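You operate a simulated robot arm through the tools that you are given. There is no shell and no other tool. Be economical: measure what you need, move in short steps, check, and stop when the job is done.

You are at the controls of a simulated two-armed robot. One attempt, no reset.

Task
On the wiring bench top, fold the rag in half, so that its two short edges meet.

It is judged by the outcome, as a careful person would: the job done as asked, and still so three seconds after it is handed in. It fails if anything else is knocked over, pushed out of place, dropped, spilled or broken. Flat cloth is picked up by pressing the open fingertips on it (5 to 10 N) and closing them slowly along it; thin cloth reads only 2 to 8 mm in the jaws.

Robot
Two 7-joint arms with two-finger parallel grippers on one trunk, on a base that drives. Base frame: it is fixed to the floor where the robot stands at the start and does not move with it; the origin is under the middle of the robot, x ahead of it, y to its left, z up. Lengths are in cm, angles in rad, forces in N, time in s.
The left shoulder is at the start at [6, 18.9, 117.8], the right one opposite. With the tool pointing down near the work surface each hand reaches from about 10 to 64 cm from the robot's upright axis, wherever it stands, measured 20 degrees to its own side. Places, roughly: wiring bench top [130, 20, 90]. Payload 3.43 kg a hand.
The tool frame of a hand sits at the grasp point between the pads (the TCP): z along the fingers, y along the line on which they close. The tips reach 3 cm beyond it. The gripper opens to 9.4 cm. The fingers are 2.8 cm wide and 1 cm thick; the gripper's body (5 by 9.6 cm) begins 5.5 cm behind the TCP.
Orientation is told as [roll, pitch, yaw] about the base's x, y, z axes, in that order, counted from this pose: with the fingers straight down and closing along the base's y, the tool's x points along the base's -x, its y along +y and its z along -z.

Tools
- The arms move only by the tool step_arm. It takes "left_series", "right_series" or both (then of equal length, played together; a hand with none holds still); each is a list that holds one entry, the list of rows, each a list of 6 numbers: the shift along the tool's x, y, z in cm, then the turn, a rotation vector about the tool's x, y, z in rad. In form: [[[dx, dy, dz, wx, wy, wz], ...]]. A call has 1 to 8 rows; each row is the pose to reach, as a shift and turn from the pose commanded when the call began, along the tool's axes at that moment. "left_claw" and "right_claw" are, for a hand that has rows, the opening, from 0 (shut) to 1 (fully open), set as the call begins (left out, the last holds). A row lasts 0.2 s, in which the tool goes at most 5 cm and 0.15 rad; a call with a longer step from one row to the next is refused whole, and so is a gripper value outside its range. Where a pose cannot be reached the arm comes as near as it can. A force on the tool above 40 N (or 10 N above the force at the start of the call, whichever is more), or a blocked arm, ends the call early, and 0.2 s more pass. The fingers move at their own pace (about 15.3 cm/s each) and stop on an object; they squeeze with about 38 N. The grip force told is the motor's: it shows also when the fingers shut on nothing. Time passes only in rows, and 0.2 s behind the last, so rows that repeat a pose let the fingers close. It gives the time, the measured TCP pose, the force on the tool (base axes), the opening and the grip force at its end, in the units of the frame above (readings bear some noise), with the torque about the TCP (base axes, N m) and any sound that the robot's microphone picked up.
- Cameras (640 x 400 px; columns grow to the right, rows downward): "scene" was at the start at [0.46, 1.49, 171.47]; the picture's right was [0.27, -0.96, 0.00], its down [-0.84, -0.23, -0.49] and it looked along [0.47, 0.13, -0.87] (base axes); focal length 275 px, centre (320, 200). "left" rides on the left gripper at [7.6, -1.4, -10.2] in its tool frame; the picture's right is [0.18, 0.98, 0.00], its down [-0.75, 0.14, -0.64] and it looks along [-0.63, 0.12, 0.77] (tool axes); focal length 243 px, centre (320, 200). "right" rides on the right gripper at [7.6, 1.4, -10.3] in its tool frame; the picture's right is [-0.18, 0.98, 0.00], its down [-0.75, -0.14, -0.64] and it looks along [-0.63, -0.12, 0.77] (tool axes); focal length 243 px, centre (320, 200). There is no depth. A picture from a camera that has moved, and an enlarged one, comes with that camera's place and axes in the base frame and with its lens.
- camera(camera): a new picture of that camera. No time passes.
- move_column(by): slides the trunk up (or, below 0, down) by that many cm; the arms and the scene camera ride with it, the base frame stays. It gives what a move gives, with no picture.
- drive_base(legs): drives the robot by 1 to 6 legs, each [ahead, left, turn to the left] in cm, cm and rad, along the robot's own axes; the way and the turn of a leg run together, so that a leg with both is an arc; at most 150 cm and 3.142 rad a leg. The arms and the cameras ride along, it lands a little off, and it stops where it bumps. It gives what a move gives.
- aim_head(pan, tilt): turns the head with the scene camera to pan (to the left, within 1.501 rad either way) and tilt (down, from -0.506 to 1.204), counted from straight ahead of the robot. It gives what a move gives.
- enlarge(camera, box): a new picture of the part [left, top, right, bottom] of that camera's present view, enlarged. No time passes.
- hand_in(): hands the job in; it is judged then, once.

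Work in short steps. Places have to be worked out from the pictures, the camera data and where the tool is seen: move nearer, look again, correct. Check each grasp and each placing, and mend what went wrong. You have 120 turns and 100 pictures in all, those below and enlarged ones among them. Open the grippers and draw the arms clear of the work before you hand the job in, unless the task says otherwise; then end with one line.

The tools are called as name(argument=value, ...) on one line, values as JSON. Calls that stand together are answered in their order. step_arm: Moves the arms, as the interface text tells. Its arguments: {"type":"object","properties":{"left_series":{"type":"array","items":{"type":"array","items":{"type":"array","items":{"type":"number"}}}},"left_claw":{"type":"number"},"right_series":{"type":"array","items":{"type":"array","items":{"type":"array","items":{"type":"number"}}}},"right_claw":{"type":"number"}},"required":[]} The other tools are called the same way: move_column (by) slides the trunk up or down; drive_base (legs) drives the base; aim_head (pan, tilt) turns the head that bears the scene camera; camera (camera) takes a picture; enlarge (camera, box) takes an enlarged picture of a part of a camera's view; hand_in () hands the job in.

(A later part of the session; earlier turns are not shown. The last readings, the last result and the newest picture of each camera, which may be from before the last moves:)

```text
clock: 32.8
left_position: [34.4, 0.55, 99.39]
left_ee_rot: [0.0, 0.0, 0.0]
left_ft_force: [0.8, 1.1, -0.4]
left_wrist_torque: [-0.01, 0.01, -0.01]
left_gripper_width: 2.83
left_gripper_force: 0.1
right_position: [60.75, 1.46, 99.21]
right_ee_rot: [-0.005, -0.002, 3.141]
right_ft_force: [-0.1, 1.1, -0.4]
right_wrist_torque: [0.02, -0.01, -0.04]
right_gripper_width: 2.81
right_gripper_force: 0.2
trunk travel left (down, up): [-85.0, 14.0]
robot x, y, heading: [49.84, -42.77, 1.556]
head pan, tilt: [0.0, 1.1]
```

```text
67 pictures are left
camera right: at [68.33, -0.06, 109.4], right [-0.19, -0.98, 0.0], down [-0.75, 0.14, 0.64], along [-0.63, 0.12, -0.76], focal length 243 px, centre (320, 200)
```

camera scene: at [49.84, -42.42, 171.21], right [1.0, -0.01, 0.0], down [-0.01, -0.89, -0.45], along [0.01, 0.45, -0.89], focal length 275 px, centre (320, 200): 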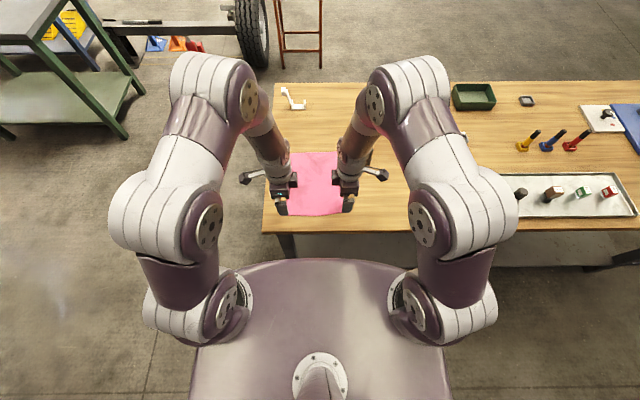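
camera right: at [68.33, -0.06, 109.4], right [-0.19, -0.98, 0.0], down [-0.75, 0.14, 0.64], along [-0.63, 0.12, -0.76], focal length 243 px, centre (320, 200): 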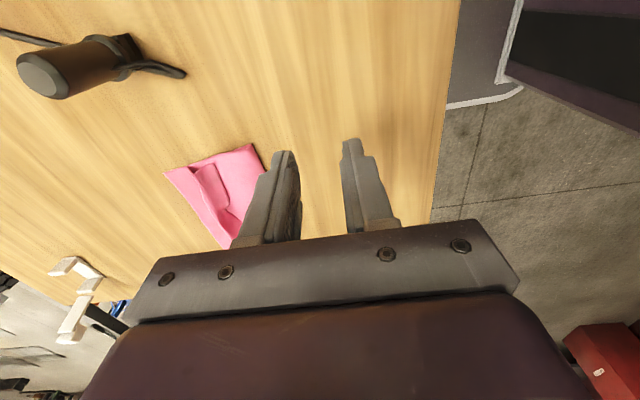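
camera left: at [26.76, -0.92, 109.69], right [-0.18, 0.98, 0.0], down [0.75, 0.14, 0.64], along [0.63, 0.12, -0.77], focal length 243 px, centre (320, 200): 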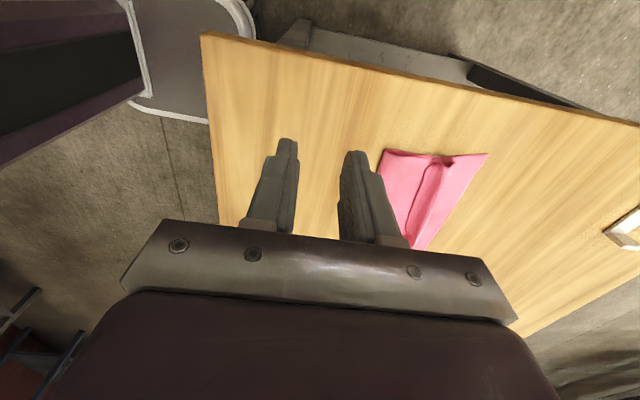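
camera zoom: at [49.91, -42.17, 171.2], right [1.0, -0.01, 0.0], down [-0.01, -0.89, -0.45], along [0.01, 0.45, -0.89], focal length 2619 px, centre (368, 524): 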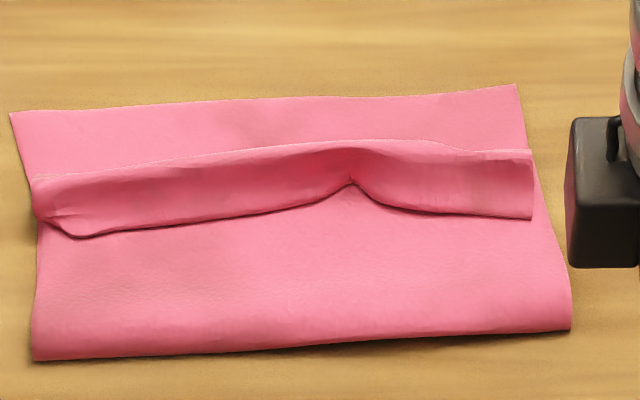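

The step was just over 5 cm per row; I use smaller rows.

step_arm(left_series=[[[-1.8, 3.3, 0, 0, 0, 0], [-3.6, 6.6, 0, 0, 0, 0], [-5.4, 9.9, 0, 0, 0, 0], [-7.1, 13.25, 1.8, 0, 0, 0], [-7.1, 13.25, 5.4, 0, 0, 0], [-7.1, 13.25, 5.4, 0, 0, 0]]], right_series=[[[-1.3, -3.3, 0, 0, 0, 0], [-2.6, -6.6, 0, 0, 0, 0], [-3.9, -9.8, 0, 0, 0, 0], [-5.25, -13.04, 1.8, 0, 0, 0], [-5.25, -13.04, 5.2, 0, 0, 0], [-5.25, -13.04, 5.2, 0, 0, 0]]], left_claw=0, right_claw=0)

camera(camera="left")

camera(camera="right")

```text
clock: 34.2
left_position: [41.46, 13.52, 94.64]
left_ee_rot: [0.002, -0.001, 0.002]
left_ft_force: [0.5, 1.0, 0.5]
left_wrist_torque: [0.03, -0.04, 0.0]
left_gripper_width: 0.0
left_gripper_force: 33.3
right_position: [55.76, 14.2, 94.26]
right_ee_rot: [-0.005, -0.002, 3.14]
right_ft_force: [-0.1, 0.4, -0.1]
right_wrist_torque: [0.04, 0.0, 0.0]
right_gripper_width: 0.02
right_gripper_force: 33.6
trunk travel left (down, up): [-85.0, 14.0]
robot x, y, heading: [50.14, -42.22, 1.561]
head pan, tilt: [0.0, 1.1]
```

```text
66 pictures are left
camera left: at [33.76, 12.16, 104.76], right [-0.18, 0.98, 0.0], down [0.75, 0.14, 0.64], along [0.63, 0.12, -0.77], focal length 243 px, centre (320, 200)
```

left: 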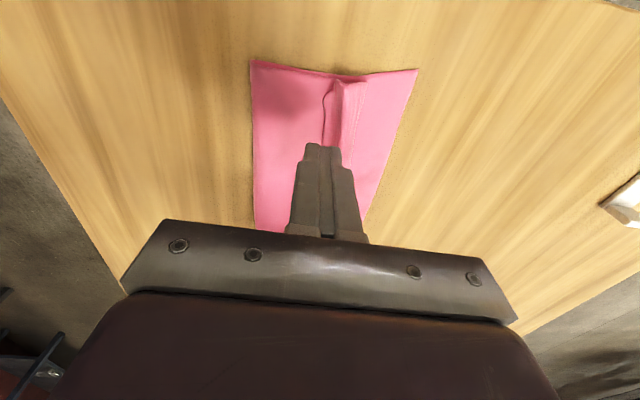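

```text
65 pictures are left
camera right: at [63.22, 12.78, 104.37], right [-0.19, -0.98, -0.01], down [-0.75, 0.14, 0.64], along [-0.63, 0.12, -0.76], focal length 243 px, centre (320, 200)
```

right: 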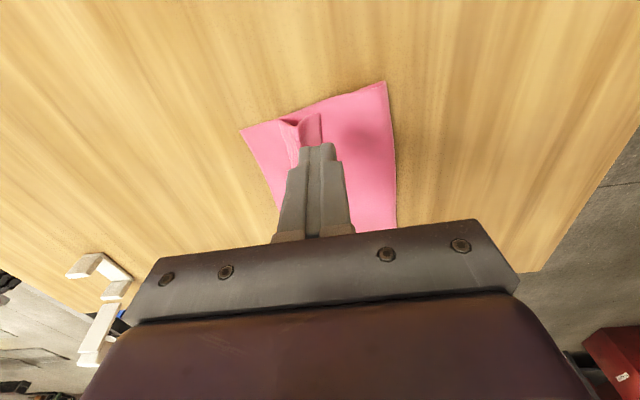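

The raw edge measures y ≈ 13.7 (left) and 14.0 (right), so I shift forward ~1 cm to sit on the strip and lower until light contact.

step_arm(left_series=[[[0, 1.0, 1.5, 0, 0, 0], [0, 1.0, 3, 0, 0, 0], [0, 1.0, 4.3, 0, 0, 0], [0, 1.0, 4.8, 0, 0, 0], [0, 1.0, 5.0, 0, 0, 0]]], right_series=[[[0, -0.7, 1.5, 0, 0, 0], [0, -0.7, 2.8, 0, 0, 0], [0, -0.7, 4.0, 0, 0, 0], [0, -0.7, 4.5, 0, 0, 0], [0, -0.7, 4.7, 0, 0, 0]]])

```text
clock: 35.4
left_position: [41.5, 14.69, 89.3]
left_ee_rot: [0.002, 0.001, 0.0]
left_ft_force: [-0.7, -0.3, 4.2]
left_wrist_torque: [0.02, 0.04, 0.01]
left_gripper_width: 0.0
left_gripper_force: 33.0
right_position: [55.69, 15.19, 89.53]
right_ee_rot: [-0.007, -0.001, 3.14]
right_ft_force: [-0.4, -0.2, 0.3]
right_wrist_torque: [0.05, -0.01, 0.02]
right_gripper_width: 0.01
right_gripper_force: 32.6
trunk travel left (down, up): [-85.0, 14.0]
robot x, y, heading: [49.43, -42.38, 1.563]
head pan, tilt: [0.0, 1.1]
```

Left presses at 4 N, right is just touching; I lower the right 0.15 cm and drag both slowly 3 cm toward +y.

step_arm(left_series=[[[0, 0, 0.02, 0, 0, 0], [0, 0.5, 0.02, 0, 0, 0], [0, 1.0, 0.02, 0, 0, 0], [0, 1.5, 0.02, 0, 0, 0], [0, 2.0, 0.02, 0, 0, 0], [0, 2.5, 0.02, 0, 0, 0], [0, 3.0, 0.02, 0, 0, 0]]], right_series=[[[0, 0, 0.16, 0, 0, 0], [0, -0.5, 0.18, 0, 0, 0], [0, -1.0, 0.18, 0, 0, 0], [0, -1.5, 0.18, 0, 0, 0], [0, -2.0, 0.18, 0, 0, 0], [0, -2.5, 0.18, 0, 0, 0], [0, -3.0, 0.18, 0, 0, 0]]])

camera(camera="left")

camera(camera="right")

enlarge(camera="scene", box=[270, 130, 370, 205])

```text
clock: 37.0
left_position: [41.42, 17.65, 89.3]
left_ee_rot: [0.003, -0.001, 0.0]
left_ft_force: [-0.1, -2.1, 8.1]
left_wrist_torque: [-0.06, 0.03, -0.04]
left_gripper_width: 0.01
left_gripper_force: 33.2
right_position: [56.01, 17.71, 89.62]
right_ee_rot: [-0.005, -0.001, 3.14]
right_ft_force: [-0.1, -0.7, -0.4]
right_wrist_torque: [0.03, 0.01, 0.0]
right_gripper_width: 0.0
right_gripper_force: 32.5
right hand out of reach, approached as far as the arm can: row 7
trunk travel left (down, up): [-85.0, 14.0]
robot x, y, heading: [49.85, -42.56, 1.558]
head pan, tilt: [0.0, 1.1]
```

```text
64 pictures are left
camera left: at [33.79, 16.19, 99.54], right [-0.18, 0.98, 0.0], down [0.75, 0.14, 0.64], along [0.63, 0.12, -0.77], focal length 243 px, centre (320, 200)
```

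left: 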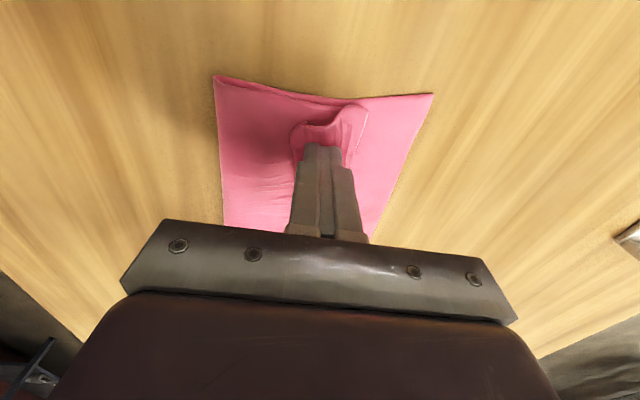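

```text
63 pictures are left
camera right: at [63.47, 16.19, 99.91], right [-0.19, -0.98, -0.01], down [-0.75, 0.14, 0.64], along [-0.63, 0.12, -0.76], focal length 243 px, centre (320, 200)
```

right: 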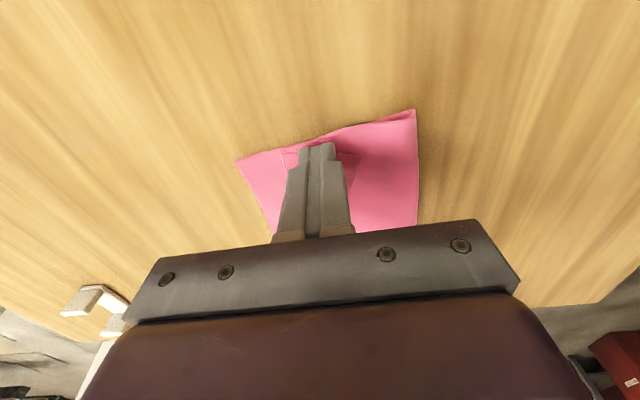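

```text
5.33 times, centred on (320, 168) of scene
camera zoom: at [49.93, -42.57, 171.22], right [1.0, -0.01, 0.0], down [-0.01, -0.89, -0.45], along [0.01, 0.45, -0.89], focal length 1467 px, centre (320, 373)
```

zoom: 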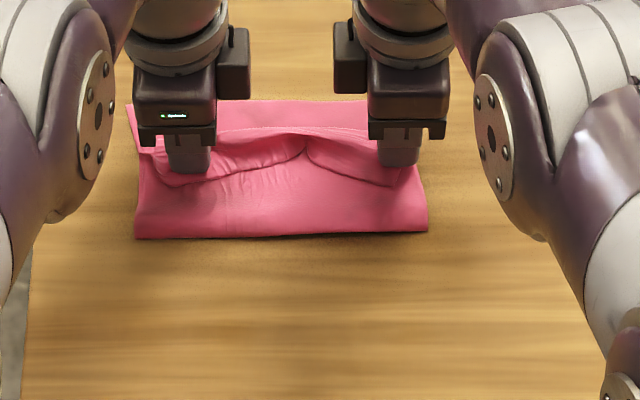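

The right hand reached its limit at y ≈ 17.7. I lift both and draw back to see what changed.

step_arm(left_series=[[[0, 0, -2, 0, 0, 0], [0, 0, -4, 0, 0, 0], [0, 0, -8, 0, 0, 0], [0, -4, -10, 0, 0, 0], [2, -8, -10, 0, 0, 0], [5, -11, -10, 0, 0, 0], [7, -15, -10, 0, 0, 0], [7, -15, -10, 0, 0, 0]]], right_series=[[[0, 0, -2, 0, 0, 0], [0, 0, -4, 0, 0, 0], [0, 0, -8, 0, 0, 0], [0, 4, -10, 0, 0, 0], [2, 8, -10, 0, 0, 0], [5, 11, -10, 0, 0, 0], [7, 15, -10, 0, 0, 0], [7, 15, -10, 0, 0, 0]]])

enlarge(camera="scene", box=[285, 142, 350, 190])

enlarge(camera="left", box=[370, 130, 498, 250])

```text
clock: 38.8
left_position: [34.52, 2.96, 99.13]
left_ee_rot: [-0.002, 0.001, 0.0]
left_ft_force: [0.2, -0.3, 0.4]
left_wrist_torque: [-0.02, 0.01, 0.04]
left_gripper_width: 0.0
left_gripper_force: 32.6
right_position: [62.93, 2.62, 99.48]
right_ee_rot: [-0.005, -0.002, 3.14]
right_ft_force: [-0.4, 1.1, -0.4]
right_wrist_torque: [-0.02, 0.0, 0.0]
right_gripper_width: 0.0
right_gripper_force: 33.6
trunk travel left (down, up): [-85.0, 14.0]
robot x, y, heading: [50.0, -42.44, 1.559]
head pan, tilt: [0.0, 1.1]
```

```text
8.33 times, centred on (318, 166) of scene
camera zoom: at [49.91, -42.17, 171.2], right [1.0, -0.01, 0.0], down [-0.01, -0.89, -0.45], along [0.01, 0.45, -0.89], focal length 2292 px, centre (341, 483)
```

zoom: 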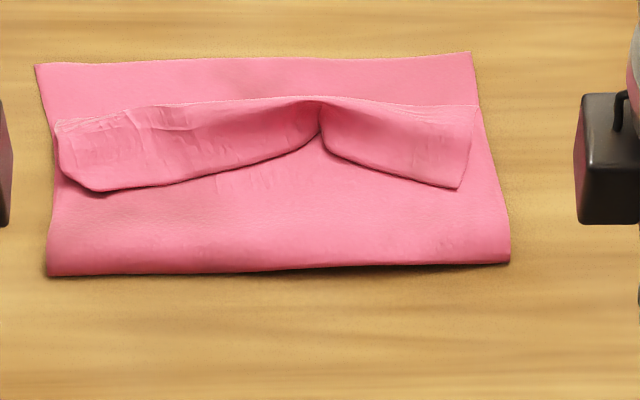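

```text
3.33 times, centred on (434, 190) of left
camera zoom: at [26.75, 1.51, 109.46], right [-0.18, 0.98, 0.0], down [0.75, 0.14, 0.64], along [0.63, 0.12, -0.77], focal length 809 px, centre (-60, 233)
```

zoom: 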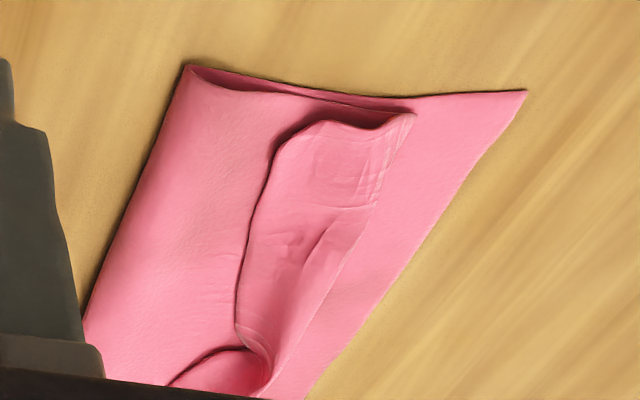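

The flap is still curled, its ends now about 3 cm wide. The views show my base front at y ≈ −19, so ~8 cm clear of the table edge; I drive 4.5 cm closer for reach.

drive_base(legs=[[4.5, 0, 0]])

enlarge(camera="scene", box=[280, 150, 360, 206])

camera(camera="left")

camera(camera="right")

```text
clock: 39.7
left_position: [34.56, 6.9, 99.44]
left_ee_rot: [0.006, 0.0, -0.002]
left_ft_force: [0.5, -0.4, -0.1]
left_wrist_torque: [0.04, -0.02, 0.02]
left_gripper_width: 0.0
left_gripper_force: 33.3
right_position: [63.0, 6.51, 99.67]
right_ee_rot: [-0.011, -0.001, 3.138]
right_ft_force: [0.0, -0.9, 0.6]
right_wrist_torque: [0.04, -0.03, 0.01]
right_gripper_width: 0.0
right_gripper_force: 33.1
trunk travel left (down, up): [-85.0, 14.0]
robot x, y, heading: [50.56, -38.42, 1.563]
head pan, tilt: [0.0, 1.1]
```

```text
7.14 times, centred on (320, 178) of scene
camera zoom: at [49.96, -38.71, 171.22], right [1.0, -0.01, 0.0], down [-0.01, -0.89, -0.46], along [0.01, 0.46, -0.89], focal length 1964 px, centre (320, 357)
```

zoom: 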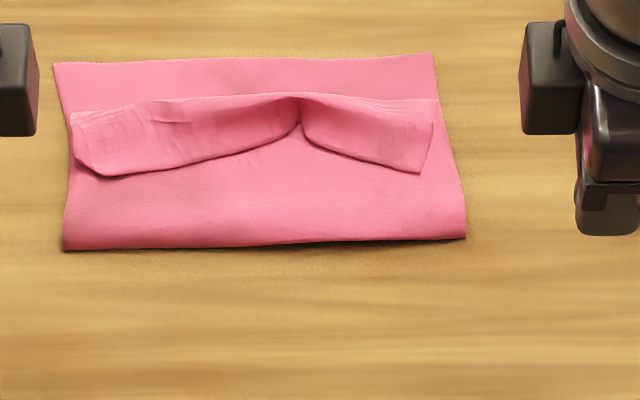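

```text
58 pictures are left
camera left: at [26.87, 5.4, 109.75], right [-0.18, 0.98, 0.0], down [0.75, 0.14, 0.64], along [0.63, 0.12, -0.77], focal length 243 px, centre (320, 200)
```

left: 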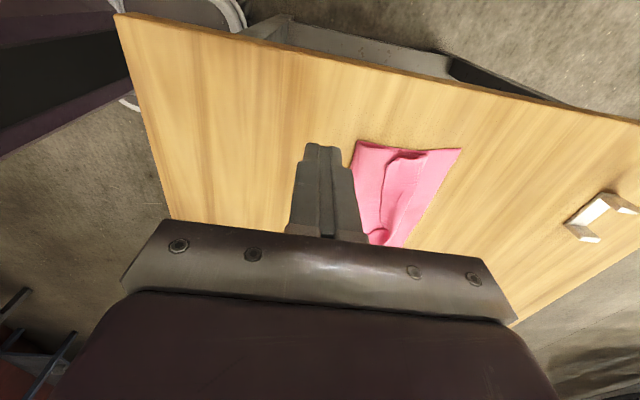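

```text
57 pictures are left
camera right: at [70.52, 4.96, 109.95], right [-0.19, -0.98, -0.01], down [-0.75, 0.14, 0.64], along [-0.63, 0.13, -0.76], focal length 243 px, centre (320, 200)
```

right: 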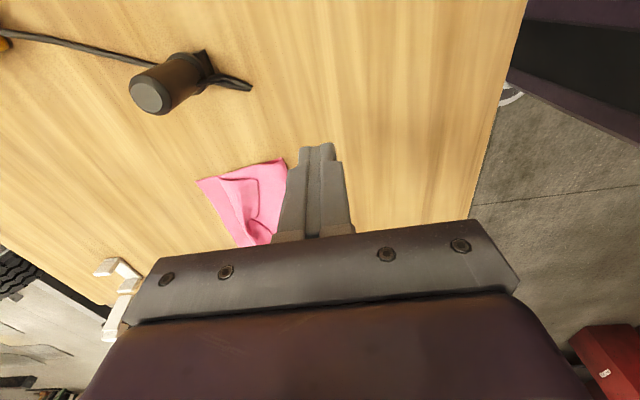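

The press-drag simply slid the whole rag ~3 cm forward; now flap raw edges are near y ≈ 15.4 and the crease near 18.5–19.5. I'll instead pinch the flap's raw edge at both ends: jaws ~1.6 cm, hover above it and check.

step_arm(left_series=[[[-2.4, 3.3, 0, 0, 0, 0], [-4.7, 6.5, 0, 0, 0, 0], [-6.94, 9.6, 1.5, 0, 0, 0], [-6.94, 9.6, 5, 0, 0, 0], [-6.94, 9.6, 6.9, 0, 0, 0], [-6.94, 9.6, 6.9, 0, 0, 0]]], right_series=[[[-2.7, -3.4, 0, 0, 0, 0], [-5.3, -6.9, 0, 0, 0, 0], [-8, -10.3, 1.5, 0, 0, 0], [-8, -10.3, 5, 0, 0, 0], [-8, -10.3, 7.2, 0, 0, 0], [-8, -10.3, 7.2, 0, 0, 0]]], left_claw=0.17, right_claw=0.17)

camera(camera="left")

camera(camera="right")

```text
clock: 41.1
left_position: [41.64, 16.98, 92.32]
left_ee_rot: [-0.001, 0.002, -0.003]
left_ft_force: [-0.5, -0.3, 1.0]
left_wrist_torque: [-0.01, 0.03, -0.01]
left_gripper_width: 1.61
left_gripper_force: 0.1
right_position: [55.08, 17.47, 92.62]
right_ee_rot: [-0.004, -0.002, 3.139]
right_ft_force: [0.3, 0.6, 0.4]
right_wrist_torque: [-0.01, 0.01, 0.0]
right_gripper_width: 1.61
right_gripper_force: 0.1
trunk travel left (down, up): [-85.0, 14.0]
robot x, y, heading: [49.87, -38.0, 1.56]
head pan, tilt: [0.0, 1.1]
```

```text
56 pictures are left
camera left: at [33.94, 15.59, 102.48], right [-0.18, 0.98, 0.0], down [0.75, 0.14, 0.64], along [0.63, 0.12, -0.77], focal length 243 px, centre (320, 200)
```

left: 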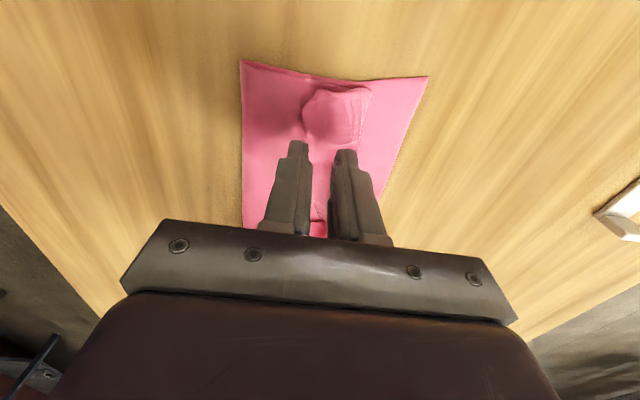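

```text
55 pictures are left
camera right: at [62.48, 16.02, 102.82], right [-0.19, -0.98, -0.01], down [-0.75, 0.14, 0.64], along [-0.63, 0.12, -0.76], focal length 243 px, centre (320, 200)
```

right: 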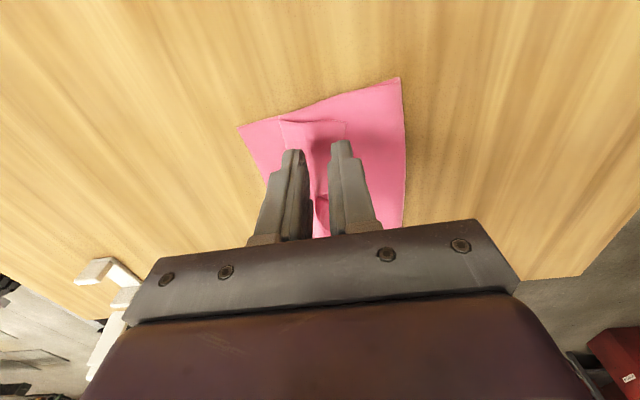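

Left jaw straddles the raw edge (y ≈ 15.8) as planned; the right needs −0.7 cm in y. I adjust and lower to light contact.

step_arm(left_series=[[[0, -0.1, 1.0, 0, 0, 0], [0, -0.1, 2.0, 0, 0, 0], [0, -0.1, 2.7, 0, 0, 0], [0, -0.1, 2.85, 0, 0, 0]]], right_series=[[[0, 0.7, 1.0, 0, 0, 0], [0, 0.7, 2.2, 0, 0, 0], [0, 0.7, 2.9, 0, 0, 0], [0, 0.7, 3.05, 0, 0, 0]]])

```text
clock: 42.1
left_position: [41.66, 16.84, 89.42]
left_ee_rot: [0.0, -0.001, -0.002]
left_ft_force: [0.6, 0.1, 1.3]
left_wrist_torque: [0.02, 0.04, -0.02]
left_gripper_width: 1.58
left_gripper_force: 0.0
right_position: [54.92, 16.75, 89.48]
right_ee_rot: [-0.004, -0.001, 3.136]
right_ft_force: [0.5, -0.9, 1.6]
right_wrist_torque: [0.0, 0.0, -0.02]
right_gripper_width: 1.57
right_gripper_force: 0.0
trunk travel left (down, up): [-85.0, 14.0]
robot x, y, heading: [49.8, -37.65, 1.554]
head pan, tilt: [0.0, 1.1]
```

Only 1–2 N so far; I lower another 0.1 cm.

step_arm(left_series=[[[0, 0, 0.08, 0, 0, 0], [0, 0, 0.1, 0, 0, 0]]], right_series=[[[0, 0, 0.08, 0, 0, 0], [0, 0, 0.12, 0, 0, 0]]])

step_arm(left_series=[[[0, 0, 0, 0, 0, 0], [0, 0, 0, 0, 0, 0]]], right_series=[[[0, 0, 0, 0, 0, 0], [0, 0, 0, 0, 0, 0]]], left_claw=0.11, right_claw=0.11)

step_arm(left_series=[[[0, 0, 0, 0, 0, 0], [0, 0, 0, 0, 0, 0]]], right_series=[[[0, 0, 0, 0, 0, 0], [0, 0, 0, 0, 0, 0]]], left_claw=0.06, right_claw=0.06)

enlarge(camera="left", box=[230, 40, 430, 165])

enlarge(camera="right", box=[230, 60, 430, 185])

```text
clock: 42.7
left_position: [41.62, 16.78, 89.33]
left_ee_rot: [0.0, 0.0, -0.003]
left_ft_force: [1.0, -0.3, 2.1]
left_wrist_torque: [0.04, -0.01, 0.0]
left_gripper_width: 1.58
left_gripper_force: 0.2
right_position: [55.0, 16.63, 89.45]
right_ee_rot: [-0.007, -0.001, 3.137]
right_ft_force: [0.3, 1.3, 5.8]
right_wrist_torque: [0.07, -0.02, -0.03]
right_gripper_width: 1.59
right_gripper_force: 0.0
trunk travel left (down, up): [-85.0, 14.0]
robot x, y, heading: [49.65, -38.13, 1.558]
head pan, tilt: [0.0, 1.1]
```

```text
clock: 43.3
left_position: [41.54, 16.71, 89.39]
left_ee_rot: [0.002, 0.0, -0.001]
left_ft_force: [1.5, 0.0, 0.4]
left_wrist_torque: [0.02, 0.0, -0.02]
left_gripper_width: 1.0
left_gripper_force: 0.0
right_position: [54.77, 16.56, 89.36]
right_ee_rot: [-0.007, -0.002, 3.139]
right_ft_force: [-0.2, -1.0, 7.1]
right_wrist_torque: [0.06, -0.05, -0.02]
right_gripper_width: 0.91
right_gripper_force: 0.0
trunk travel left (down, up): [-85.0, 14.0]
robot x, y, heading: [49.56, -38.26, 1.562]
head pan, tilt: [0.0, 1.1]
```

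```text
clock: 43.9
left_position: [41.58, 16.83, 89.39]
left_ee_rot: [-0.002, -0.001, -0.002]
left_ft_force: [0.5, 0.7, 0.7]
left_wrist_torque: [-0.01, 0.0, 0.03]
left_gripper_width: 0.54
left_gripper_force: 0.1
right_position: [54.93, 16.71, 89.26]
right_ee_rot: [-0.006, -0.001, 3.137]
right_ft_force: [0.0, -0.4, 8.5]
right_wrist_torque: [-0.03, -0.07, 0.0]
right_gripper_width: 0.36
right_gripper_force: 0.0
trunk travel left (down, up): [-85.0, 14.0]
robot x, y, heading: [50.14, -37.92, 1.555]
head pan, tilt: [0.0, 1.1]
```

```text
3.20 times, centred on (330, 102) of left
camera zoom: at [33.88, 15.33, 99.65], right [-0.18, 0.98, 0.0], down [0.75, 0.14, 0.64], along [0.63, 0.12, -0.77], focal length 776 px, centre (288, 512)
```

zoom: 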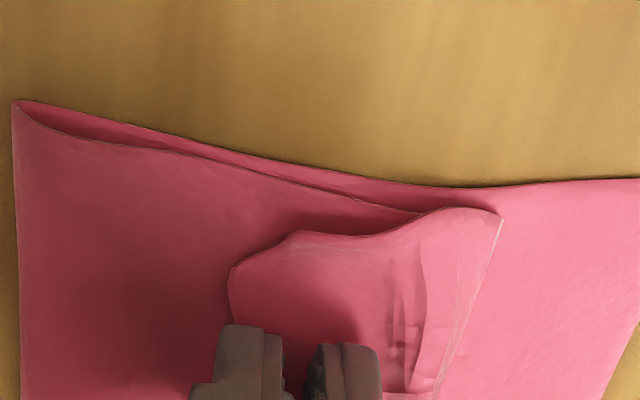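

```text
3.20 times, centred on (330, 122) of right
camera zoom: at [62.45, 15.02, 99.55], right [-0.19, -0.98, -0.01], down [-0.75, 0.14, 0.64], along [-0.63, 0.13, -0.76], focal length 776 px, centre (288, 448)
```

zoom: 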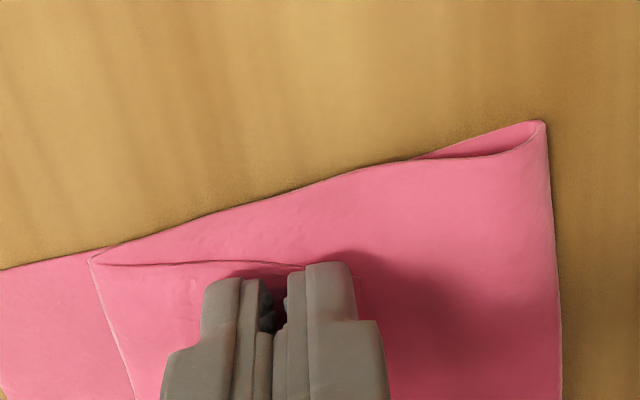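

Right finger reached the flap edge; left has little pressure. I close fully and read the widths.

step_arm(left_series=[[[0, 0, 0.03, 0, 0, 0], [0, 0, 0.03, 0, 0, 0], [0, 0, 0.03, 0, 0, 0]]], right_series=[[[0, 0, 0, 0, 0, 0], [0, 0, 0, 0, 0, 0], [0, 0, 0, 0, 0, 0]]], left_claw=0, right_claw=0)

```text
clock: 44.7
left_position: [41.61, 16.78, 89.45]
left_ee_rot: [-0.001, 0.002, -0.001]
left_ft_force: [0.4, 0.0, 0.4]
left_wrist_torque: [0.01, 0.02, 0.04]
left_gripper_width: 0.01
left_gripper_force: 33.5
right_position: [54.92, 16.57, 89.32]
right_ee_rot: [-0.006, -0.002, 3.137]
right_ft_force: [0.2, 1.7, 9.8]
right_wrist_torque: [0.07, -0.05, 0.02]
right_gripper_width: 0.01
right_gripper_force: 33.4
trunk travel left (down, up): [-85.0, 14.0]
robot x, y, heading: [50.21, -38.11, 1.555]
head pan, tilt: [0.0, 1.1]
```

Both slipped off empty — too little pressure and stroke. I lift, open to 2.4 cm, and re-press more firmly.

step_arm(left_series=[[[0, 0, -1.5, 0, 0, 0], [0, 0.1, -1.5, 0, 0, 0], [0, 0.1, -1.5, 0, 0, 0]]], right_series=[[[0, 0, -1.5, 0, 0, 0], [0, 0, -1.5, 0, 0, 0], [0, 0, -1.5, 0, 0, 0]]], left_claw=0.26, right_claw=0.26)

camera(camera="left")

camera(camera="right")

```text
clock: 45.5
left_position: [41.72, 17.05, 90.92]
left_ee_rot: [0.0, 0.0, -0.001]
left_ft_force: [0.4, 0.0, -0.4]
left_wrist_torque: [-0.04, 0.0, 0.02]
left_gripper_width: 2.43
left_gripper_force: 0.0
right_position: [55.08, 16.72, 90.71]
right_ee_rot: [-0.006, -0.002, 3.138]
right_ft_force: [-0.6, -0.2, 0.3]
right_wrist_torque: [0.03, 0.02, -0.02]
right_gripper_width: 2.46
right_gripper_force: 0.1
trunk travel left (down, up): [-85.0, 14.0]
robot x, y, heading: [50.05, -38.39, 1.561]
head pan, tilt: [0.0, 1.1]
```

```text
52 pictures are left
camera left: at [33.99, 15.58, 101.15], right [-0.18, 0.98, 0.0], down [0.75, 0.14, 0.64], along [0.63, 0.12, -0.77], focal length 243 px, centre (320, 200)
```

left: 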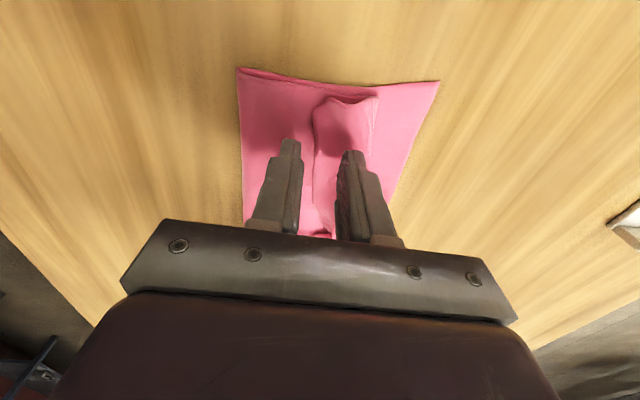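

```text
51 pictures are left
camera right: at [62.66, 15.12, 101.0], right [-0.19, -0.98, 0.0], down [-0.75, 0.14, 0.64], along [-0.63, 0.12, -0.77], focal length 243 px, centre (320, 200)
```

right: 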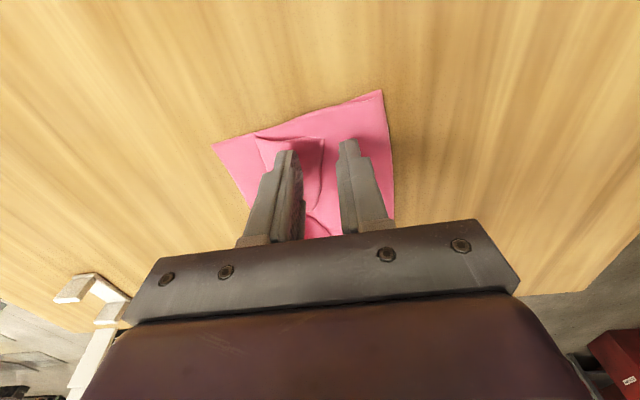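

Interesting: the rear fingers pushed the raw edge forward (now y ≈ 16.4). I'll try pushing it from behind: close the jaws, set them just behind the edge at near-contact, and sweep +y.

step_arm(left_series=[[[0, -0.6, -1, 0, 0, 0], [0, -2.2, -1, 0, 0, 0], [0, -2.2, 0.5, 0, 0, 0], [0, -2.2, 1.55, 0, 0, 0], [0, -2.2, 1.55, 0, 0, 0]]], right_series=[[[0, 0.6, -1, 0, 0, 0], [0, 1.8, -1, 0, 0, 0], [0, 1.8, 0.5, 0, 0, 0], [0, 1.8, 1.35, 0, 0, 0], [0, 1.8, 1.35, 0, 0, 0]]], left_claw=0, right_claw=0)

step_arm(left_series=[[[0, 0.6, 0, 0, 0, 0], [0, 1.2, 0, 0, 0, 0], [0, 1.8, 0, 0, 0, 0], [0, 2.4, 0, 0, 0, 0], [0, 3.0, 0, 0, 0, 0], [0, 3.5, 0, 0, 0, 0]]], right_series=[[[0, -0.6, 0, 0, 0, 0], [0, -1.2, 0, 0, 0, 0], [0, -1.8, 0, 0, 0, 0], [0, -2.4, 0, 0, 0, 0], [0, -3.0, 0, 0, 0, 0], [0, -3.5, 0, 0, 0, 0]]])

camera(camera="left")

camera(camera="right")

```text
clock: 46.7
left_position: [41.53, 14.58, 89.54]
left_ee_rot: [-0.001, -0.001, -0.002]
left_ft_force: [-0.9, 0.1, 0.7]
left_wrist_torque: [-0.03, 0.0, -0.02]
left_gripper_width: 0.02
left_gripper_force: 33.1
right_position: [54.93, 14.83, 89.48]
right_ee_rot: [-0.006, -0.001, 3.137]
right_ft_force: [0.5, 0.1, -0.1]
right_wrist_torque: [0.01, 0.02, -0.01]
right_gripper_width: 0.02
right_gripper_force: 32.6
trunk travel left (down, up): [-85.0, 14.0]
robot x, y, heading: [49.62, -38.22, 1.56]
head pan, tilt: [0.0, 1.1]
```

```text
clock: 48.1
left_position: [41.44, 18.16, 89.29]
left_ee_rot: [0.0, -0.001, 0.0]
left_ft_force: [0.5, 0.3, 0.6]
left_wrist_torque: [-0.01, -0.01, 0.02]
left_gripper_width: 0.0
left_gripper_force: 32.8
right_position: [55.08, 18.35, 89.48]
right_ee_rot: [-0.005, -0.002, 3.137]
right_ft_force: [0.0, 0.8, 0.0]
right_wrist_torque: [0.01, -0.04, -0.02]
right_gripper_width: 0.0
right_gripper_force: 32.4
trunk travel left (down, up): [-85.0, 14.0]
robot x, y, heading: [50.14, -38.18, 1.562]
head pan, tilt: [0.0, 1.1]
```

```text
50 pictures are left
camera left: at [33.83, 16.7, 99.6], right [-0.18, 0.98, 0.0], down [0.75, 0.14, 0.64], along [0.63, 0.12, -0.77], focal length 243 px, centre (320, 200)
```

left: 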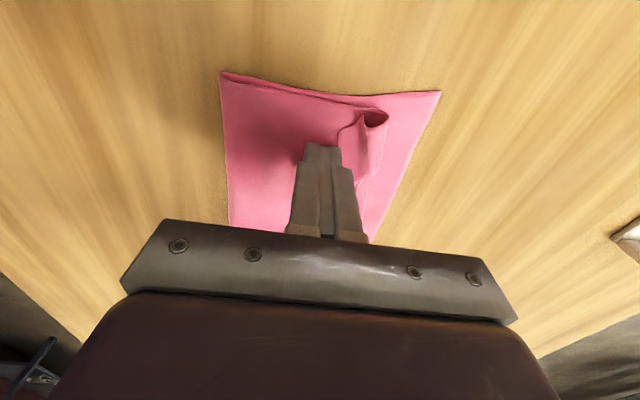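

```text
49 pictures are left
camera right: at [62.61, 16.85, 99.67], right [-0.19, -0.98, -0.01], down [-0.75, 0.14, 0.64], along [-0.63, 0.12, -0.76], focal length 243 px, centre (320, 200)
```

right: 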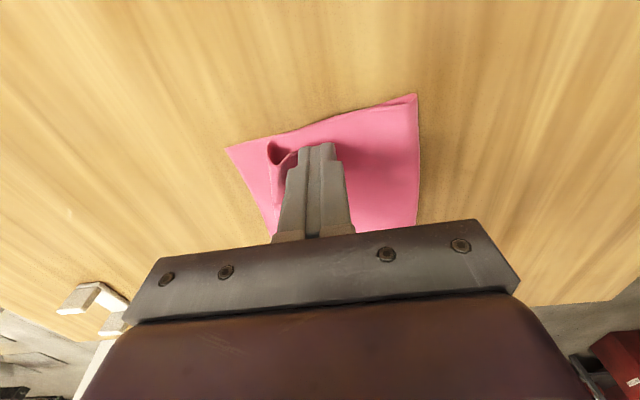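

It works: the flap has bulged into an upright loop on both sides without dragging the rag. I keep pushing another 3 cm so it rolls over.

step_arm(left_series=[[[0, 0.5, 0, 0, 0, 0], [0, 1.0, 0, 0, 0, 0], [0, 1.5, 0, 0, 0, 0], [0, 2.0, 0, 0, 0, 0], [0, 2.5, 0, 0, 0, 0], [0, 3.0, 0, 0, 0, 0]]], right_series=[[[0, -0.5, 0, 0, 0, 0], [0, -1.0, 0, 0, 0, 0], [0, -1.5, 0, 0, 0, 0], [0, -2.0, 0, 0, 0, 0], [0, -2.5, 0, 0, 0, 0], [0, -3.0, 0, 0, 0, 0]]])

camera(camera="left")

camera(camera="right")

enlarge(camera="scene", box=[280, 150, 360, 206])

```text
clock: 49.5
left_position: [41.52, 21.23, 89.31]
left_ee_rot: [0.0, 0.0, 0.001]
left_ft_force: [0.3, -1.0, 4.1]
left_wrist_torque: [-0.01, 0.0, 0.0]
left_gripper_width: 0.0
left_gripper_force: 33.0
right_position: [55.05, 21.38, 89.44]
right_ee_rot: [-0.008, -0.001, 3.138]
right_ft_force: [-0.1, 0.7, 0.1]
right_wrist_torque: [0.02, 0.01, -0.03]
right_gripper_width: 0.02
right_gripper_force: 32.2
trunk travel left (down, up): [-85.0, 14.0]
robot x, y, heading: [50.14, -37.91, 1.555]
head pan, tilt: [0.0, 1.1]
```

```text
48 pictures are left
camera left: at [33.75, 19.78, 99.54], right [-0.18, 0.98, 0.0], down [0.75, 0.14, 0.64], along [0.63, 0.12, -0.77], focal length 243 px, centre (320, 200)
```

left: 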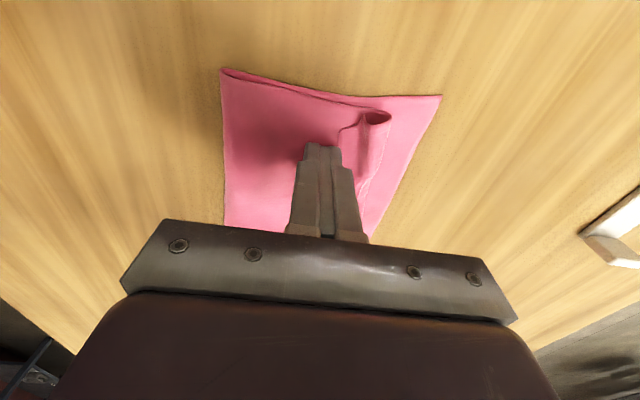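

```text
47 pictures are left
camera right: at [62.57, 19.88, 99.61], right [-0.19, -0.98, -0.01], down [-0.75, 0.14, 0.64], along [-0.63, 0.12, -0.76], focal length 243 px, centre (320, 200)
```

right: 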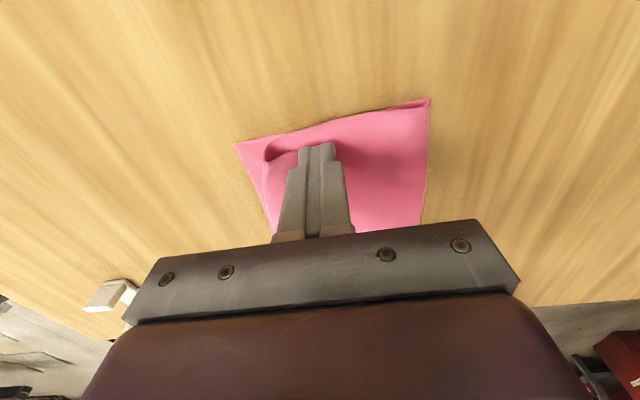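

```text
7.14 times, centred on (320, 178) of scene
camera zoom: at [49.98, -38.02, 171.21], right [1.0, -0.01, 0.0], down [-0.01, -0.89, -0.45], along [0.01, 0.45, -0.89], focal length 1964 px, centre (320, 357)
```

zoom: 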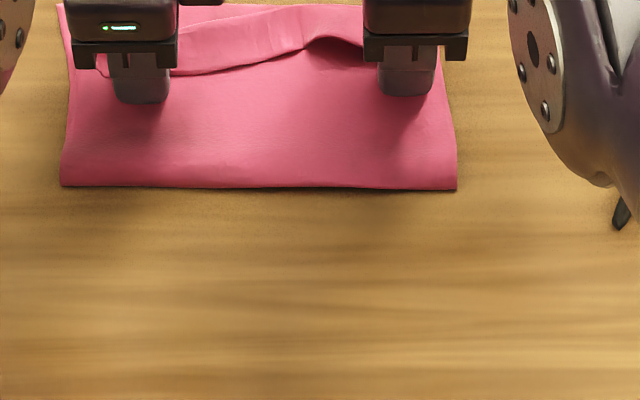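

The loop rose, but then the whole rag slid forward (far edge now y ≈ 26.5). I'll pull the rag back by pressing near its fold line and dragging −y, then anchor it with one hand while the other rolls the flap.

step_arm(left_series=[[[0, -0.5, -2, 0, 0, 0], [0, -2.5, -3, 0, 0, 0], [-0.5, -4.0, -2, 0, 0, 0], [-0.5, -4.0, -0.5, 0, 0, 0], [-0.5, -4.0, 0, 0, 0, 0], [-0.5, -4.0, 0.1, 0, 0, 0]]], right_series=[[[0, 0.5, -2, 0, 0, 0], [0, 2.5, -3, 0, 0, 0], [-0.5, 4.0, -2, 0, 0, 0], [-0.5, 4.0, -0.5, 0, 0, 0], [-0.5, 4.0, 0.05, 0, 0, 0], [-0.5, 4.0, 0.2, 0, 0, 0]]])

```text
clock: 50.9
left_position: [41.89, 17.1, 89.24]
left_ee_rot: [0.001, 0.001, -0.002]
left_ft_force: [-0.5, -1.2, 1.4]
left_wrist_torque: [-0.04, 0.0, -0.01]
left_gripper_width: 0.0
left_gripper_force: 32.7
right_position: [54.5, 17.38, 89.32]
right_ee_rot: [-0.006, -0.002, 3.137]
right_ft_force: [-0.9, 0.7, -0.8]
right_wrist_torque: [0.02, -0.02, 0.0]
right_gripper_width: 0.02
right_gripper_force: 32.4
trunk travel left (down, up): [-85.0, 14.0]
robot x, y, heading: [49.82, -37.91, 1.552]
head pan, tilt: [0.0, 1.1]
```

No real contact yet; I lower by 0.15 (left) and 0.2 (right), then drag back a first 3 cm.

step_arm(left_series=[[[0, 0, 0.08, 0, 0, 0], [0, 0, 0.13, 0, 0, 0]]], right_series=[[[0, 0, 0.1, 0, 0, 0], [0, 0, 0.2, 0, 0, 0]]])

```text
clock: 51.5
left_position: [41.94, 17.04, 89.15]
left_ee_rot: [0.003, -0.001, 0.0]
left_ft_force: [1.0, 1.0, 4.6]
left_wrist_torque: [0.01, -0.01, 0.0]
left_gripper_width: 0.01
left_gripper_force: 32.4
right_position: [54.37, 17.25, 89.22]
right_ee_rot: [-0.011, -0.001, 3.139]
right_ft_force: [-0.5, -1.2, 10.1]
right_wrist_torque: [-0.03, -0.06, -0.07]
right_gripper_width: 0.02
right_gripper_force: 33.1
trunk travel left (down, up): [-85.0, 14.0]
robot x, y, heading: [50.12, -38.04, 1.557]
head pan, tilt: [0.0, 1.1]
```

step_arm(left_series=[[[0, -0.7, 0.02, 0, 0, 0], [0, -1.4, 0.02, 0, 0, 0], [0, -2.1, 0.02, 0, 0, 0], [0, -2.8, 0.02, 0, 0, 0], [0, -3.5, 0.02, 0, 0, 0], [0, -4.2, 0.02, 0, 0, 0], [0, -5, 0.02, 0, 0, 0]]], right_series=[[[0, 0.7, 0, 0, 0, 0], [0, 1.4, 0, 0, 0, 0], [0, 2.1, 0, 0, 0, 0], [0, 2.8, 0, 0, 0, 0], [0, 3.5, 0, 0, 0, 0], [0, 4.2, 0, 0, 0, 0], [0, 5, 0, 0, 0, 0]]])

enlarge(camera="scene", box=[280, 135, 360, 205])

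camera(camera="left")

```text
clock: 53.1
left_position: [41.96, 12.03, 89.22]
left_ee_rot: [0.003, 0.001, -0.001]
left_ft_force: [0.1, 1.2, 3.7]
left_wrist_torque: [0.0, -0.02, 0.03]
left_gripper_width: 0.03
left_gripper_force: 33.1
right_position: [54.39, 12.31, 89.23]
right_ee_rot: [-0.008, 0.0, 3.137]
right_ft_force: [-0.2, 6.7, 28.0]
right_wrist_torque: [0.09, -0.3, 0.03]
right_gripper_width: 0.0
right_gripper_force: 32.7
trunk travel left (down, up): [-85.0, 14.0]
robot x, y, heading: [49.8, -37.95, 1.558]
head pan, tilt: [0.0, 1.1]
```

```text
5.71 times, centred on (320, 170) of scene
camera zoom: at [49.92, -38.27, 171.21], right [1.0, -0.01, 0.0], down [-0.01, -0.89, -0.46], along [0.01, 0.46, -0.89], focal length 1572 px, centre (320, 371)
```

zoom: 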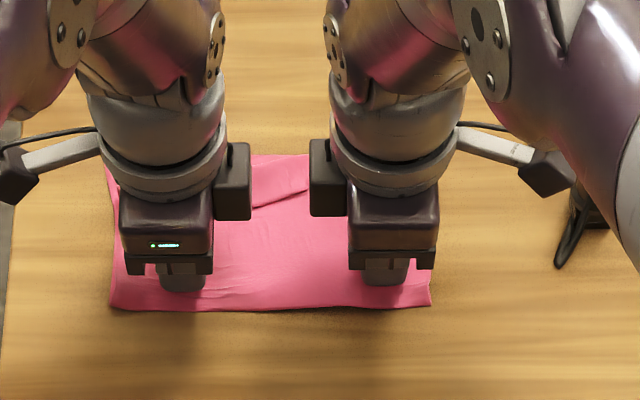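

```text
44 pictures are left
camera left: at [34.3, 10.58, 99.46], right [-0.18, 0.98, 0.0], down [0.75, 0.14, 0.64], along [0.63, 0.12, -0.77], focal length 243 px, centre (320, 200)
```

left: 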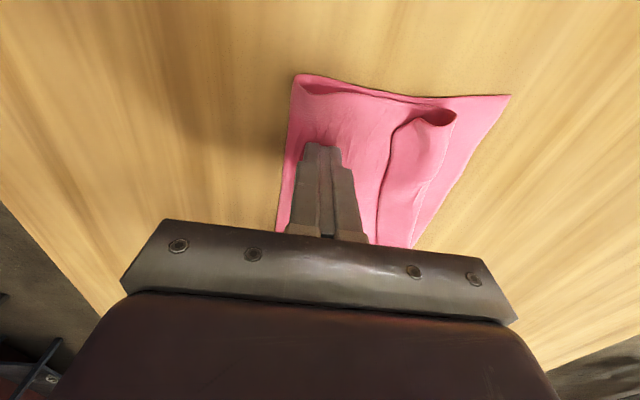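

The rag is back: fold y ≈ 9.8, far edge ≈ 21.2, flap edge ≈ 15.7. Now the left hand anchors the rest near the fold while the right hand goes behind the flap edge.

step_arm(left_series=[[[0, 0, -0.8, 0, 0, 0], [-2.5, 0.3, -0.8, 0, 0, 0], [-2.5, 0.3, 0, 0, 0, 0], [-2.5, 0.3, 0.06, 0, 0, 0], [-2.5, 0.3, 0.1, 0, 0, 0]]], right_series=[[[0, 0, -1.5, 0, 0, 0], [0.5, -1.0, -1.5, 0, 0, 0], [0.7, -2.0, -1, 0, 0, 0], [0.7, -2.0, -0.3, 0, 0, 0], [0.7, -2.0, -0.1, 0, 0, 0]]])

camera(camera="right")

```text
clock: 54.3
left_position: [44.58, 12.45, 89.21]
left_ee_rot: [0.006, -0.002, 0.0]
left_ft_force: [2.6, 2.8, 16.6]
left_wrist_torque: [0.08, -0.08, 0.01]
left_gripper_width: 0.02
left_gripper_force: 32.9
right_position: [55.25, 14.35, 89.23]
right_ee_rot: [-0.008, -0.001, 3.138]
right_ft_force: [1.1, -1.2, 7.4]
right_wrist_torque: [-0.06, -0.11, 0.01]
right_gripper_width: 0.01
right_gripper_force: 33.4
trunk travel left (down, up): [-85.0, 14.0]
robot x, y, heading: [49.7, -38.14, 1.561]
head pan, tilt: [0.0, 1.1]
```

```text
43 pictures are left
camera right: at [62.75, 12.77, 99.47], right [-0.19, -0.98, -0.01], down [-0.75, 0.14, 0.65], along [-0.63, 0.13, -0.76], focal length 243 px, centre (320, 200)
```

right: 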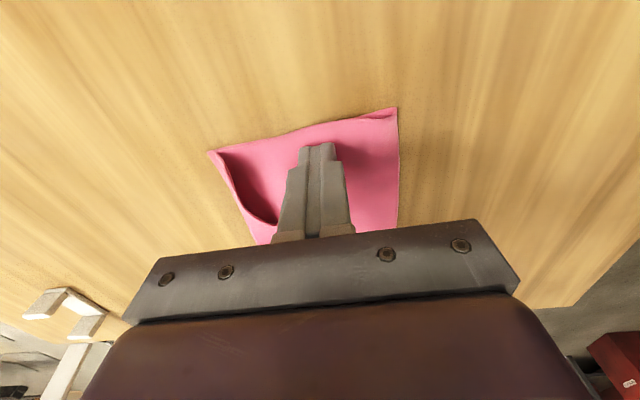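

On the right the flap seems to have unrolled already to the far edge. I lift both hands and back off to look.

step_arm(left_series=[[[0, 0, -2, 0, 0, 0], [0, 0, -6, 0, 0, 0], [3, -2, -9, 0, 0, 0], [6, -5, -10, 0, 0, 0], [9, -8, -10, 0, 0, 0], [11, -10, -10, 0, 0, 0]]], right_series=[[[0, 0, -2, 0, 0, 0], [0, 0, -6, 0, 0, 0], [2, 2, -9, 0, 0, 0], [4, 5, -10, 0, 0, 0], [6, 8, -10, 0, 0, 0], [8, 11, -10, 0, 0, 0]]])

enlarge(camera="scene", box=[285, 150, 355, 200])

```text
clock: 55.7
left_position: [33.28, 2.49, 99.08]
left_ee_rot: [0.001, 0.0, -0.001]
left_ft_force: [-0.2, -0.1, -0.5]
left_wrist_torque: [-0.01, 0.0, 0.01]
left_gripper_width: 0.0
left_gripper_force: 33.1
right_position: [63.09, 2.92, 99.18]
right_ee_rot: [-0.005, 0.0, 3.139]
right_ft_force: [0.5, -0.2, 0.2]
right_wrist_torque: [0.02, -0.01, 0.01]
right_gripper_width: 0.01
right_gripper_force: 32.9
trunk travel left (down, up): [-85.0, 14.0]
robot x, y, heading: [49.6, -38.04, 1.558]
head pan, tilt: [0.0, 1.1]
```

```text
8.00 times, centred on (320, 175) of scene
camera zoom: at [49.97, -38.17, 171.21], right [1.0, -0.01, 0.0], down [-0.01, -0.89, -0.46], along [0.01, 0.45, -0.89], focal length 2200 px, centre (320, 400)
```

zoom: 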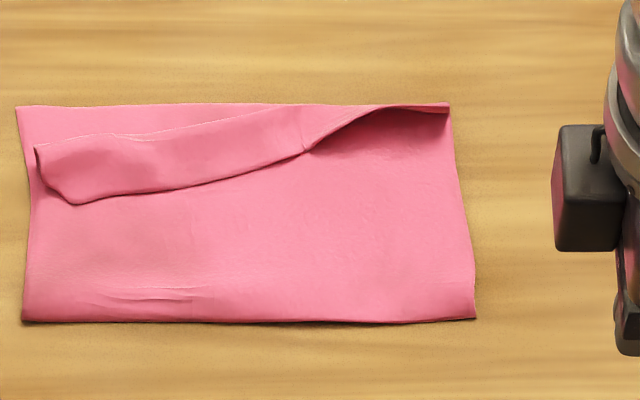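

The right corner is already unrolled onto the far-right corner. Now the right hand will anchor near the middle of the fold and the left hand will go behind the remaining flap edge.

step_arm(left_series=[[[-2.9, 3.7, 0, 0, 0, 0], [-5.8, 7.3, 0, 0, 0, 0], [-8.7, 10.6, 0, 0, 0, 0], [-8.7, 10.6, 4, 0, 0, 0], [-8.7, 10.6, 8, 0, 0, 0], [-8.7, 10.6, 9.3, 0, 0, 0], [-8.7, 10.6, 9.3, 0, 0, 0]]], right_series=[[[-3.7, -3.2, 0, 0, 0, 0], [-7.4, -6.4, 0, 0, 0, 0], [-11.1, -9.4, 0, 0, 0, 0], [-11.1, -9.4, 4, 0, 0, 0], [-11.1, -9.4, 8, 0, 0, 0], [-11.1, -9.4, 9.7, 0, 0, 0], [-11.1, -9.4, 9.95, 0, 0, 0]]])

camera(camera="left")

```text
clock: 57.3
left_position: [42.29, 13.02, 89.7]
left_ee_rot: [0.001, -0.002, -0.003]
left_ft_force: [-0.2, -0.4, 0.0]
left_wrist_torque: [-0.03, -0.02, 0.01]
left_gripper_width: 0.0
left_gripper_force: 32.7
right_position: [52.05, 12.99, 89.18]
right_ee_rot: [-0.01, -0.002, 3.14]
right_ft_force: [2.2, 1.9, 5.9]
right_wrist_torque: [0.02, -0.04, -0.01]
right_gripper_width: 0.01
right_gripper_force: 33.4
trunk travel left (down, up): [-85.0, 14.0]
robot x, y, heading: [50.62, -37.95, 1.559]
head pan, tilt: [0.0, 1.1]
```

```text
41 pictures are left
camera left: at [34.45, 11.65, 99.98], right [-0.18, 0.98, 0.0], down [0.75, 0.14, 0.64], along [0.63, 0.12, -0.77], focal length 243 px, centre (320, 200)
```

left: 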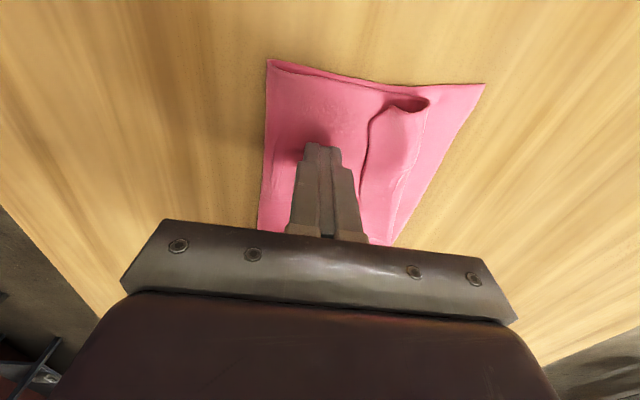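

Flap edge is at y ≈ 15.7, ahead of my finger face at 14. Right presses slightly more to anchor; the left lowers 0.3 and sweeps forward.

step_arm(left_series=[[[0, 0, 0.3, 0, 0, 0], [0, 0.9, 0.33, 0, 0, 0], [0, 1.8, 0.33, 0, 0, 0], [0, 2.6, 0.33, 0, 0, 0], [0, 3.4, 0.33, 0, 0, 0], [0, 4.2, 0.33, 0, 0, 0], [0, 5.0, 0.33, 0, 0, 0]]], right_series=[[[0, 0, 0.06, 0, 0, 0], [0, 0, 0.06, 0, 0, 0], [0, 0, 0.06, 0, 0, 0], [0, 0, 0.06, 0, 0, 0], [0, 0, 0.06, 0, 0, 0], [0, 0, 0.06, 0, 0, 0], [0, 0, 0.06, 0, 0, 0]]])

camera(camera="left")

```text
clock: 58.9
left_position: [42.19, 18.07, 89.5]
left_ee_rot: [0.002, -0.001, -0.001]
left_ft_force: [0.1, 0.3, -0.1]
left_wrist_torque: [0.0, 0.01, 0.02]
left_gripper_width: 0.0
left_gripper_force: 32.9
right_position: [52.08, 12.95, 89.18]
right_ee_rot: [-0.008, -0.003, 3.136]
right_ft_force: [2.2, 4.2, 18.8]
right_wrist_torque: [0.09, -0.1, -0.01]
right_gripper_width: 0.0
right_gripper_force: 33.2
trunk travel left (down, up): [-85.0, 14.0]
robot x, y, heading: [50.31, -37.86, 1.562]
head pan, tilt: [0.0, 1.1]
```

```text
40 pictures are left
camera left: at [34.57, 16.56, 99.73], right [-0.18, 0.98, 0.0], down [0.75, 0.14, 0.64], along [0.63, 0.12, -0.77], focal length 243 px, centre (320, 200)
```

left: 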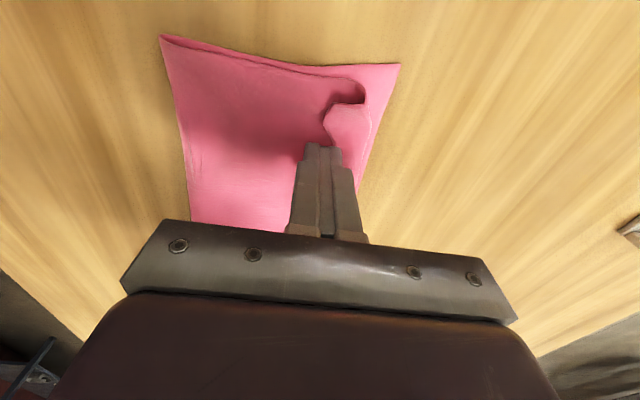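

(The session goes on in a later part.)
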